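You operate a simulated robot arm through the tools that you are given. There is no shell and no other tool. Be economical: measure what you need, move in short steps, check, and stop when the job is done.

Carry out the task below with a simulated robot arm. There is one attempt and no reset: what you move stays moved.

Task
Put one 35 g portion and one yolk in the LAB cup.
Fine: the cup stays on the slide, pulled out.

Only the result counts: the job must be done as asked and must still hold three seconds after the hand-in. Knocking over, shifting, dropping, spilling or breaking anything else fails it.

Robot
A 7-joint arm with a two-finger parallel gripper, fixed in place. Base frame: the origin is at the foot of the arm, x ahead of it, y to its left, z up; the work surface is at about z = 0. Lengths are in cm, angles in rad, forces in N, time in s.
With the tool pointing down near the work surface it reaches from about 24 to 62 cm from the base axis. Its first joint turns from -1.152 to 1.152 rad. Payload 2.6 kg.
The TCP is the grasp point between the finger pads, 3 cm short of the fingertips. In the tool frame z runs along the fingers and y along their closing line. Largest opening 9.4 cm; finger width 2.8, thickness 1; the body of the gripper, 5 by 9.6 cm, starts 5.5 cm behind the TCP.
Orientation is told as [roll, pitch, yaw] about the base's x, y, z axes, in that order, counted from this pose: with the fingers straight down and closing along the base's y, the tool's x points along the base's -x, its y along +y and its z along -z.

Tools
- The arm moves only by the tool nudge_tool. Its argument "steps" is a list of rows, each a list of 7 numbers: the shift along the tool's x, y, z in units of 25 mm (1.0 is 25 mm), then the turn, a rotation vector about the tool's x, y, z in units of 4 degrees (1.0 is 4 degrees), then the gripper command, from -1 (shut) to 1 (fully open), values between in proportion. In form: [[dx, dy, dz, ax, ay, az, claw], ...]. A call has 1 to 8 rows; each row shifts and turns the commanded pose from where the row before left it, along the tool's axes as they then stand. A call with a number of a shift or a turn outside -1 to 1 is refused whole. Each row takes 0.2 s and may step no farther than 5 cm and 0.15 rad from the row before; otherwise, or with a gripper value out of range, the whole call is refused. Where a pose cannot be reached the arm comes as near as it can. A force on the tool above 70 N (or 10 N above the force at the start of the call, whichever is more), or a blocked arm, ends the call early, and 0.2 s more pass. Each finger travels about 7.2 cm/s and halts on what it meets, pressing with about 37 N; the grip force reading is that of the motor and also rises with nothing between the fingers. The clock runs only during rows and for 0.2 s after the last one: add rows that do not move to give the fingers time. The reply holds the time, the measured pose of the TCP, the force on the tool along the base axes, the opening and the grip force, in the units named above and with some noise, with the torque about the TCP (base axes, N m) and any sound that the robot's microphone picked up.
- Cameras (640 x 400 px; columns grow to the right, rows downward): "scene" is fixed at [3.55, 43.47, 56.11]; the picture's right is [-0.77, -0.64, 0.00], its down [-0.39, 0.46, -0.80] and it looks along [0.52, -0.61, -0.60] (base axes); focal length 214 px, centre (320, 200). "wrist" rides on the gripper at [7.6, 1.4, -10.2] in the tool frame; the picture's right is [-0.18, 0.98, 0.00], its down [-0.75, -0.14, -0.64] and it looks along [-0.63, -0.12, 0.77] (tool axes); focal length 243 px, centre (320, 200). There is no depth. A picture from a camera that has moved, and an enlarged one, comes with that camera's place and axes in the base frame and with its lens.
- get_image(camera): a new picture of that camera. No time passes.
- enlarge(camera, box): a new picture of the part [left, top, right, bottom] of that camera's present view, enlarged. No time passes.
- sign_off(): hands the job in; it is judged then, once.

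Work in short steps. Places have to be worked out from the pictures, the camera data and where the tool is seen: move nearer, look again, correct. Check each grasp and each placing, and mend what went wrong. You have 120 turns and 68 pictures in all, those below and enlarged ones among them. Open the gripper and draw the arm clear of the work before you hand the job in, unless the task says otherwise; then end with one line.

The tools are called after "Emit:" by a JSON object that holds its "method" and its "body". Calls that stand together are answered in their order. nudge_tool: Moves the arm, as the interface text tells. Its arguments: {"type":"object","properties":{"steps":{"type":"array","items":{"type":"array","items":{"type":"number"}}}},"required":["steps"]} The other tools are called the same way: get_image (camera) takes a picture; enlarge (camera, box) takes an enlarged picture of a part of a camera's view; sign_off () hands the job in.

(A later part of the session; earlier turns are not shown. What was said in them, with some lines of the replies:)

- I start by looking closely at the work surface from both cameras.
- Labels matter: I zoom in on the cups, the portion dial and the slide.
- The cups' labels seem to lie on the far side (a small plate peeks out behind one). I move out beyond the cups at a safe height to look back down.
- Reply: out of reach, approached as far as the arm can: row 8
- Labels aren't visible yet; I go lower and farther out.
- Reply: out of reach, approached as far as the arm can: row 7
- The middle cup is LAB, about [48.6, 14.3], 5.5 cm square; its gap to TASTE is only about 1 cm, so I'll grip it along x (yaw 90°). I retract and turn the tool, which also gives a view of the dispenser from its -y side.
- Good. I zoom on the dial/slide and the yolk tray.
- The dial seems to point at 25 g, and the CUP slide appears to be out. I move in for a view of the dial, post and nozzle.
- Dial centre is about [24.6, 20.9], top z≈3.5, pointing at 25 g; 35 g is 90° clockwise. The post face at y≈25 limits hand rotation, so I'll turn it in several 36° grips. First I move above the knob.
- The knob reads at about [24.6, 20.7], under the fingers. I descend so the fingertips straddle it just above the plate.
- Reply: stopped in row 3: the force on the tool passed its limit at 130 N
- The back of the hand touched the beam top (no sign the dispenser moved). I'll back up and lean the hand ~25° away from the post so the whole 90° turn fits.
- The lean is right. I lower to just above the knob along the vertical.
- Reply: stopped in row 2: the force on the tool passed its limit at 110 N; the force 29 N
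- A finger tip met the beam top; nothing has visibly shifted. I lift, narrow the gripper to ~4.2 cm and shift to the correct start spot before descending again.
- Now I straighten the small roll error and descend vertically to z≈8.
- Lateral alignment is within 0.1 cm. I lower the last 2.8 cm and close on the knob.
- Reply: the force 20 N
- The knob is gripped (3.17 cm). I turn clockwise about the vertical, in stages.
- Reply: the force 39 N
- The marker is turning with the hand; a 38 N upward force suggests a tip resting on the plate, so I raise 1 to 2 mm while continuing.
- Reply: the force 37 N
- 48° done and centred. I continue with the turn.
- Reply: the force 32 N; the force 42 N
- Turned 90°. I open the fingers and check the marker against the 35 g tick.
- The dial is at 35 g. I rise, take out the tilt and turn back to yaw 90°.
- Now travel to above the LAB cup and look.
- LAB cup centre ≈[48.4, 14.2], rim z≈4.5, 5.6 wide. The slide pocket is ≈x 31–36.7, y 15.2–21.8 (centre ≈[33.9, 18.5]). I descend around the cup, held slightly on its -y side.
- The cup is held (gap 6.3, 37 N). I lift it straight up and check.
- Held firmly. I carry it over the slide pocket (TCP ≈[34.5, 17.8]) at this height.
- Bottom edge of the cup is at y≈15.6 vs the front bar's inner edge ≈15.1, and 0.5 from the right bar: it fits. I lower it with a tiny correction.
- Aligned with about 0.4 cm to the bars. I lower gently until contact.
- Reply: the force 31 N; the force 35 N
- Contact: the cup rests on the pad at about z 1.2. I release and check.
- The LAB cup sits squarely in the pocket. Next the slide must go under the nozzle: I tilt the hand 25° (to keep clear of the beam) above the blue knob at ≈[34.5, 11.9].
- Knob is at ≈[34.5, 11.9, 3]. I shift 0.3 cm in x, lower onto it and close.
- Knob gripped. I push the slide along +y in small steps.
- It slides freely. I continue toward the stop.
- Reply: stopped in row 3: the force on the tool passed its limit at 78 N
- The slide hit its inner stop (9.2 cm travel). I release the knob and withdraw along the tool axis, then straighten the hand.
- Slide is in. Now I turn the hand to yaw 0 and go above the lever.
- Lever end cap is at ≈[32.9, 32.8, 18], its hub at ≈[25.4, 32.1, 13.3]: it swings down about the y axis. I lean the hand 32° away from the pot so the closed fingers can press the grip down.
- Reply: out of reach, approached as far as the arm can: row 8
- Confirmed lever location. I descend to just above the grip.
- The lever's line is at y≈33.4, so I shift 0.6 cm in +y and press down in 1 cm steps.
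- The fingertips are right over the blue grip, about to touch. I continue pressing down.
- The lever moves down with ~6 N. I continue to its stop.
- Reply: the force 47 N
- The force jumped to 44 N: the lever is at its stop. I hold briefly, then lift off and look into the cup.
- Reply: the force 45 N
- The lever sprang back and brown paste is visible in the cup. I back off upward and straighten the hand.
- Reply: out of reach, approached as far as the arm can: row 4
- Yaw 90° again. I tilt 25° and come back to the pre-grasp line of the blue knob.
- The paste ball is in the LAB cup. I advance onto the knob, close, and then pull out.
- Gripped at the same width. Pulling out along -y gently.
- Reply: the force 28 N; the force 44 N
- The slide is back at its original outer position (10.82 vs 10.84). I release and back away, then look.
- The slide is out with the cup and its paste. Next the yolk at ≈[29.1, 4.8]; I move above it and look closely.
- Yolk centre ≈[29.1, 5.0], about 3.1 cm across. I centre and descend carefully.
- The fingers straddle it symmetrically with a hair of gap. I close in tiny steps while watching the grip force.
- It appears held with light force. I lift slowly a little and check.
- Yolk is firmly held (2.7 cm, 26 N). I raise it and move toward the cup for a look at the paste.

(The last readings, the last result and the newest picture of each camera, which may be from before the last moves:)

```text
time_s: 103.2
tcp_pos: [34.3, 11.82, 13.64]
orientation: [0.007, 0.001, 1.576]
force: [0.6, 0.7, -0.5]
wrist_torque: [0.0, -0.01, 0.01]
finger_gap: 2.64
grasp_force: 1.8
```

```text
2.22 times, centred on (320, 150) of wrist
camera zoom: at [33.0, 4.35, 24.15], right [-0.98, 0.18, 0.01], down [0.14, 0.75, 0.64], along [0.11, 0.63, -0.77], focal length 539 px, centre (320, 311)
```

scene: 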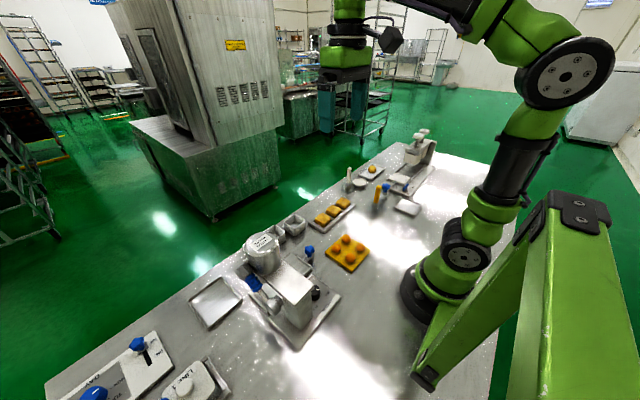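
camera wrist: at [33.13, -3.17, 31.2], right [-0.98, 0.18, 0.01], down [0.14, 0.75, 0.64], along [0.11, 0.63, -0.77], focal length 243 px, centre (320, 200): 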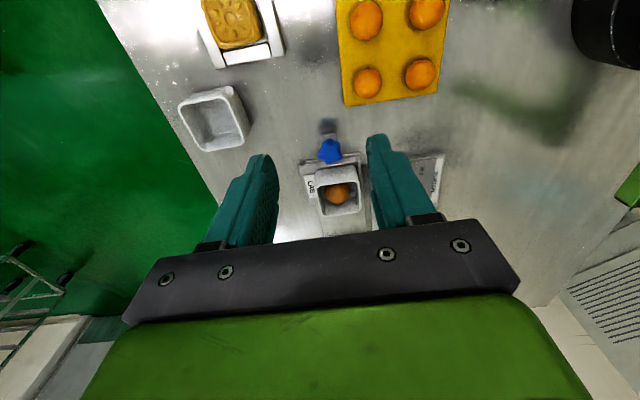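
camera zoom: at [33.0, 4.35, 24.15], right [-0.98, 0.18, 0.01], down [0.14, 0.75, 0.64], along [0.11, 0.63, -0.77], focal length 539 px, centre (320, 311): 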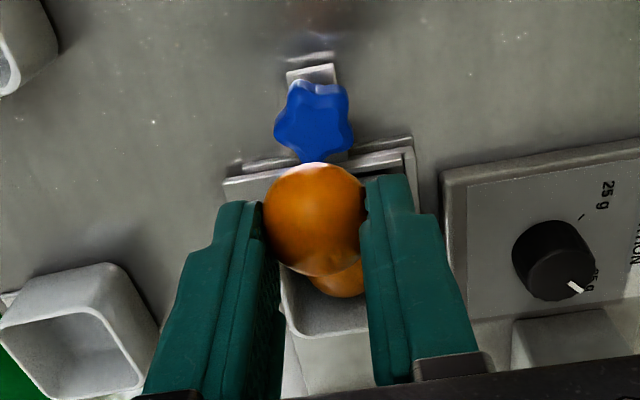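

Paste ball sits near [34.6, 19.3] in the cup. I'll release the yolk just above the rim, slightly toward the front, so it settles between paste and wall.

Emit:
{"method": "nudge_tool", "body": {"steps": [[-0.6, 0, 0, 0, 0, 0, -0.49], [-0.6, 0, 0, 0, 0, 0, -0.49], [-0.6, 0, 0, 0, 0, 0, -0.49], [-0.6, 0, 0, 0, 0, 0, -0.49], [0, 0, 0.8, 0, 0, 0, -0.49], [0, 0, 0.7, 0, 0, 0, -0.49], [0, 0, 0.3, 0, 0, 0, -0.49], [0, 0, 0, 0, 0, 0, -0.49]]}}

Emit:
{"method": "get_image", "body": {"camera": "wrist"}}

Emit:
{"method": "enlarge", "body": {"camera": "scene", "box": [260, 200, 340, 270]}}

```text
time_s: 105.0
tcp_pos: [34.36, 17.77, 9.17]
orientation: [0.007, 0.004, 1.574]
force: [0.2, 0.8, 0.0]
wrist_torque: [-0.01, 0.02, 0.0]
finger_gap: 2.59
grasp_force: 2.3
```

```text
4 pictures are left
camera wrist: at [33.0, 10.33, 19.61], right [-0.98, 0.18, 0.01], down [0.14, 0.75, 0.64], along [0.11, 0.63, -0.77], focal length 243 px, centre (320, 200)
```

wrist: 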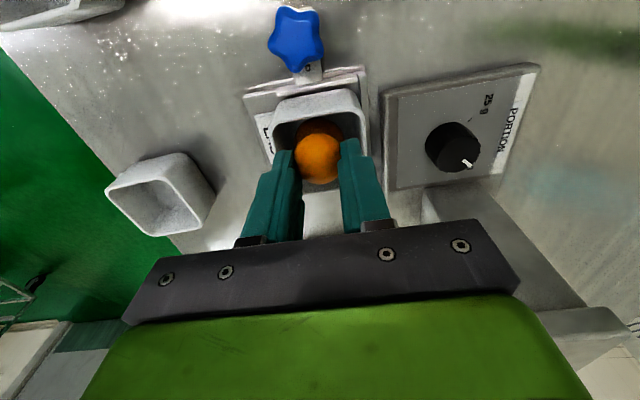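

```text
5.71 times, centred on (300, 235) of scene
camera zoom: at [3.55, 43.47, 56.11], right [-0.77, -0.64, 0.0], down [-0.39, 0.46, -0.8], along [0.52, -0.61, -0.6], focal length 1226 px, centre (434, 0)
```

zoom: 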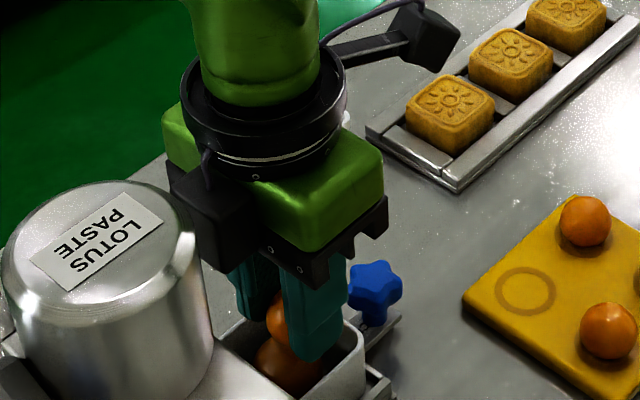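

The yolk is slightly near the front wall; I shift 0.5 cm in +y, lower 0.3 cm and open just a little.

Emit:
{"method": "nudge_tool", "body": {"steps": [[-0.2, 0, 0, 0, 0, 0, -0.49], [0, 0, 0.12, 0, 0, 0, -0.49], [0, 0, 0, 0, 0, 0, -0.49]]}}

Emit:
{"method": "nudge_tool", "body": {"steps": [[0, 0, 0, 0, 0, 0, -0.35], [0, 0, 0, 0, 0, 0, -0.2], [0, 0, 0, 0, 0, 0, -0.2], [0, 0, -0.5, 0, 0, 0, -0.2], [0, 0, -1, 0, 0, 0, -0.2], [0.5, 0, -1, 0, 0, 0, -0.2], [1, 0, -1, 0, 0, 0, -0.2], [1, 0, 0, 0, 0, 0, -0.2]]}}

Emit:
{"method": "enlarge", "body": {"camera": "wrist", "box": [240, 60, 400, 220]}}

```text
time_s: 105.8
tcp_pos: [34.41, 18.22, 8.96]
orientation: [0.006, 0.001, 1.574]
force: [0.0, -0.6, -0.5]
wrist_torque: [-0.01, -0.01, -0.01]
finger_gap: 2.54
grasp_force: 37.1
```

```text
time_s: 107.6
tcp_pos: [34.47, 12.05, 17.82]
orientation: [0.008, 0.0, 1.574]
force: [0.3, 0.0, 0.2]
wrist_torque: [-0.01, -0.02, 0.05]
finger_gap: 3.74
grasp_force: 0.2
```

```text
2.50 times, centred on (320, 140) of wrist
camera zoom: at [33.0, 4.53, 28.24], right [-0.98, 0.18, 0.01], down [0.14, 0.75, 0.64], along [0.11, 0.63, -0.77], focal length 606 px, centre (320, 350)
```

zoom: 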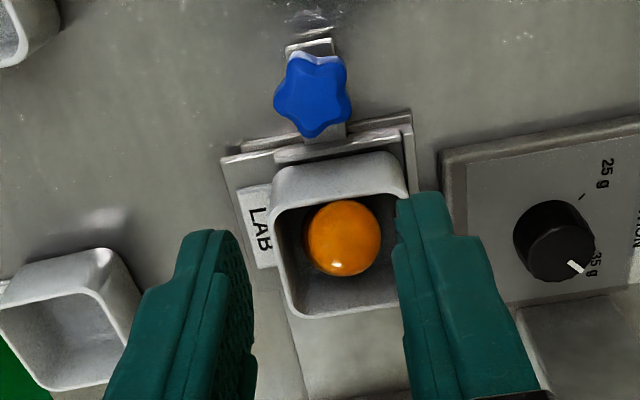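

The yolk is in the LAB cup. I draw the arm clear and make a final check.

Emit:
{"method": "nudge_tool", "body": {"steps": [[1, 0, -1, 0, 0, 0, 0], [1, 0, -1, 0, 0, 0, 0], [1, 0, -1, 0, 0, 0, 0], [1, 0, -1, 0, 0, 0, 0], [1, 0, 0, 0, 0, 0, 0], [0, 0, 0, 0, 0, 0, 0.5], [0, 0, 0, 0, 0, 0, 0.5], [0, 0, 0, 0, 0, 0, 0.5]]}}

Emit:
{"method": "enlarge", "body": {"camera": "scene", "box": [220, 180, 380, 310]}}

Emit:
{"method": "enlarge", "body": {"camera": "wrist", "box": [260, 100, 420, 240]}}

```text
time_s: 109.4
tcp_pos: [34.56, -0.41, 27.65]
orientation: [0.008, 0.001, 1.574]
force: [-0.1, -0.6, -0.1]
wrist_torque: [0.01, 0.03, 0.04]
finger_gap: 7.02
grasp_force: 0.1
```

```text
3.08 times, centred on (300, 245) of scene
camera zoom: at [3.55, 43.47, 56.11], right [-0.77, -0.64, 0.0], down [-0.39, 0.46, -0.8], along [0.52, -0.61, -0.6], focal length 660 px, centre (382, 62)
```

zoom: 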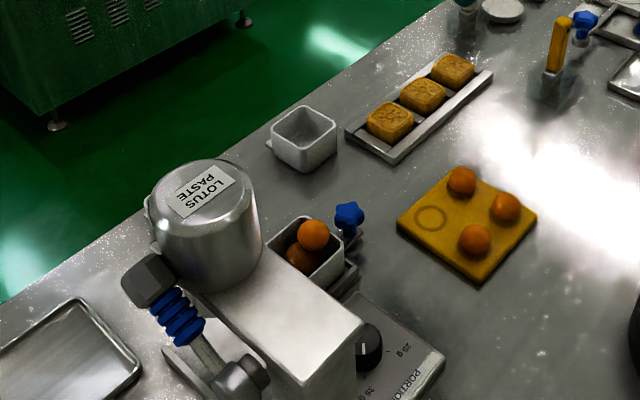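

```text
2.86 times, centred on (340, 170) of wrist
camera zoom: at [33.09, -7.84, 38.12], right [-0.98, 0.18, 0.01], down [0.14, 0.75, 0.64], along [0.11, 0.63, -0.77], focal length 693 px, centre (263, 286)
```

zoom: 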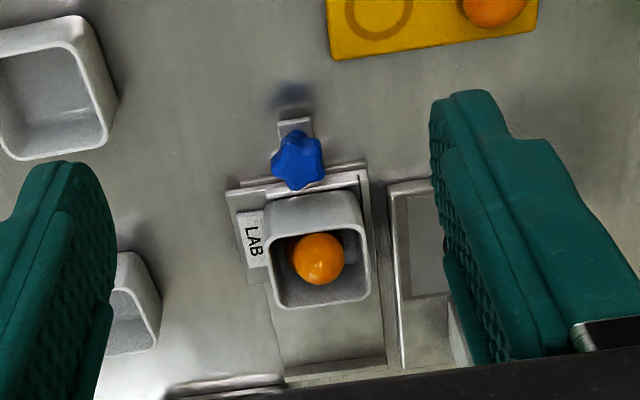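

The paste and one yolk are both in the LAB cup on the pulled-out slide. The arm is clear and the gripper open, so I hand in.

Emit:
{"method": "sign_off", "body": {}}

```text
The job is handed in.
```

The LAB cup is on the pulled-out slide with one paste portion, dispensed in a single lever stroke at the 35 g setting, and one yolk; while setting up, the hand bumped the dispenser beam twice (force peaks of 130 N and 110 N), and nothing visibly shifted.
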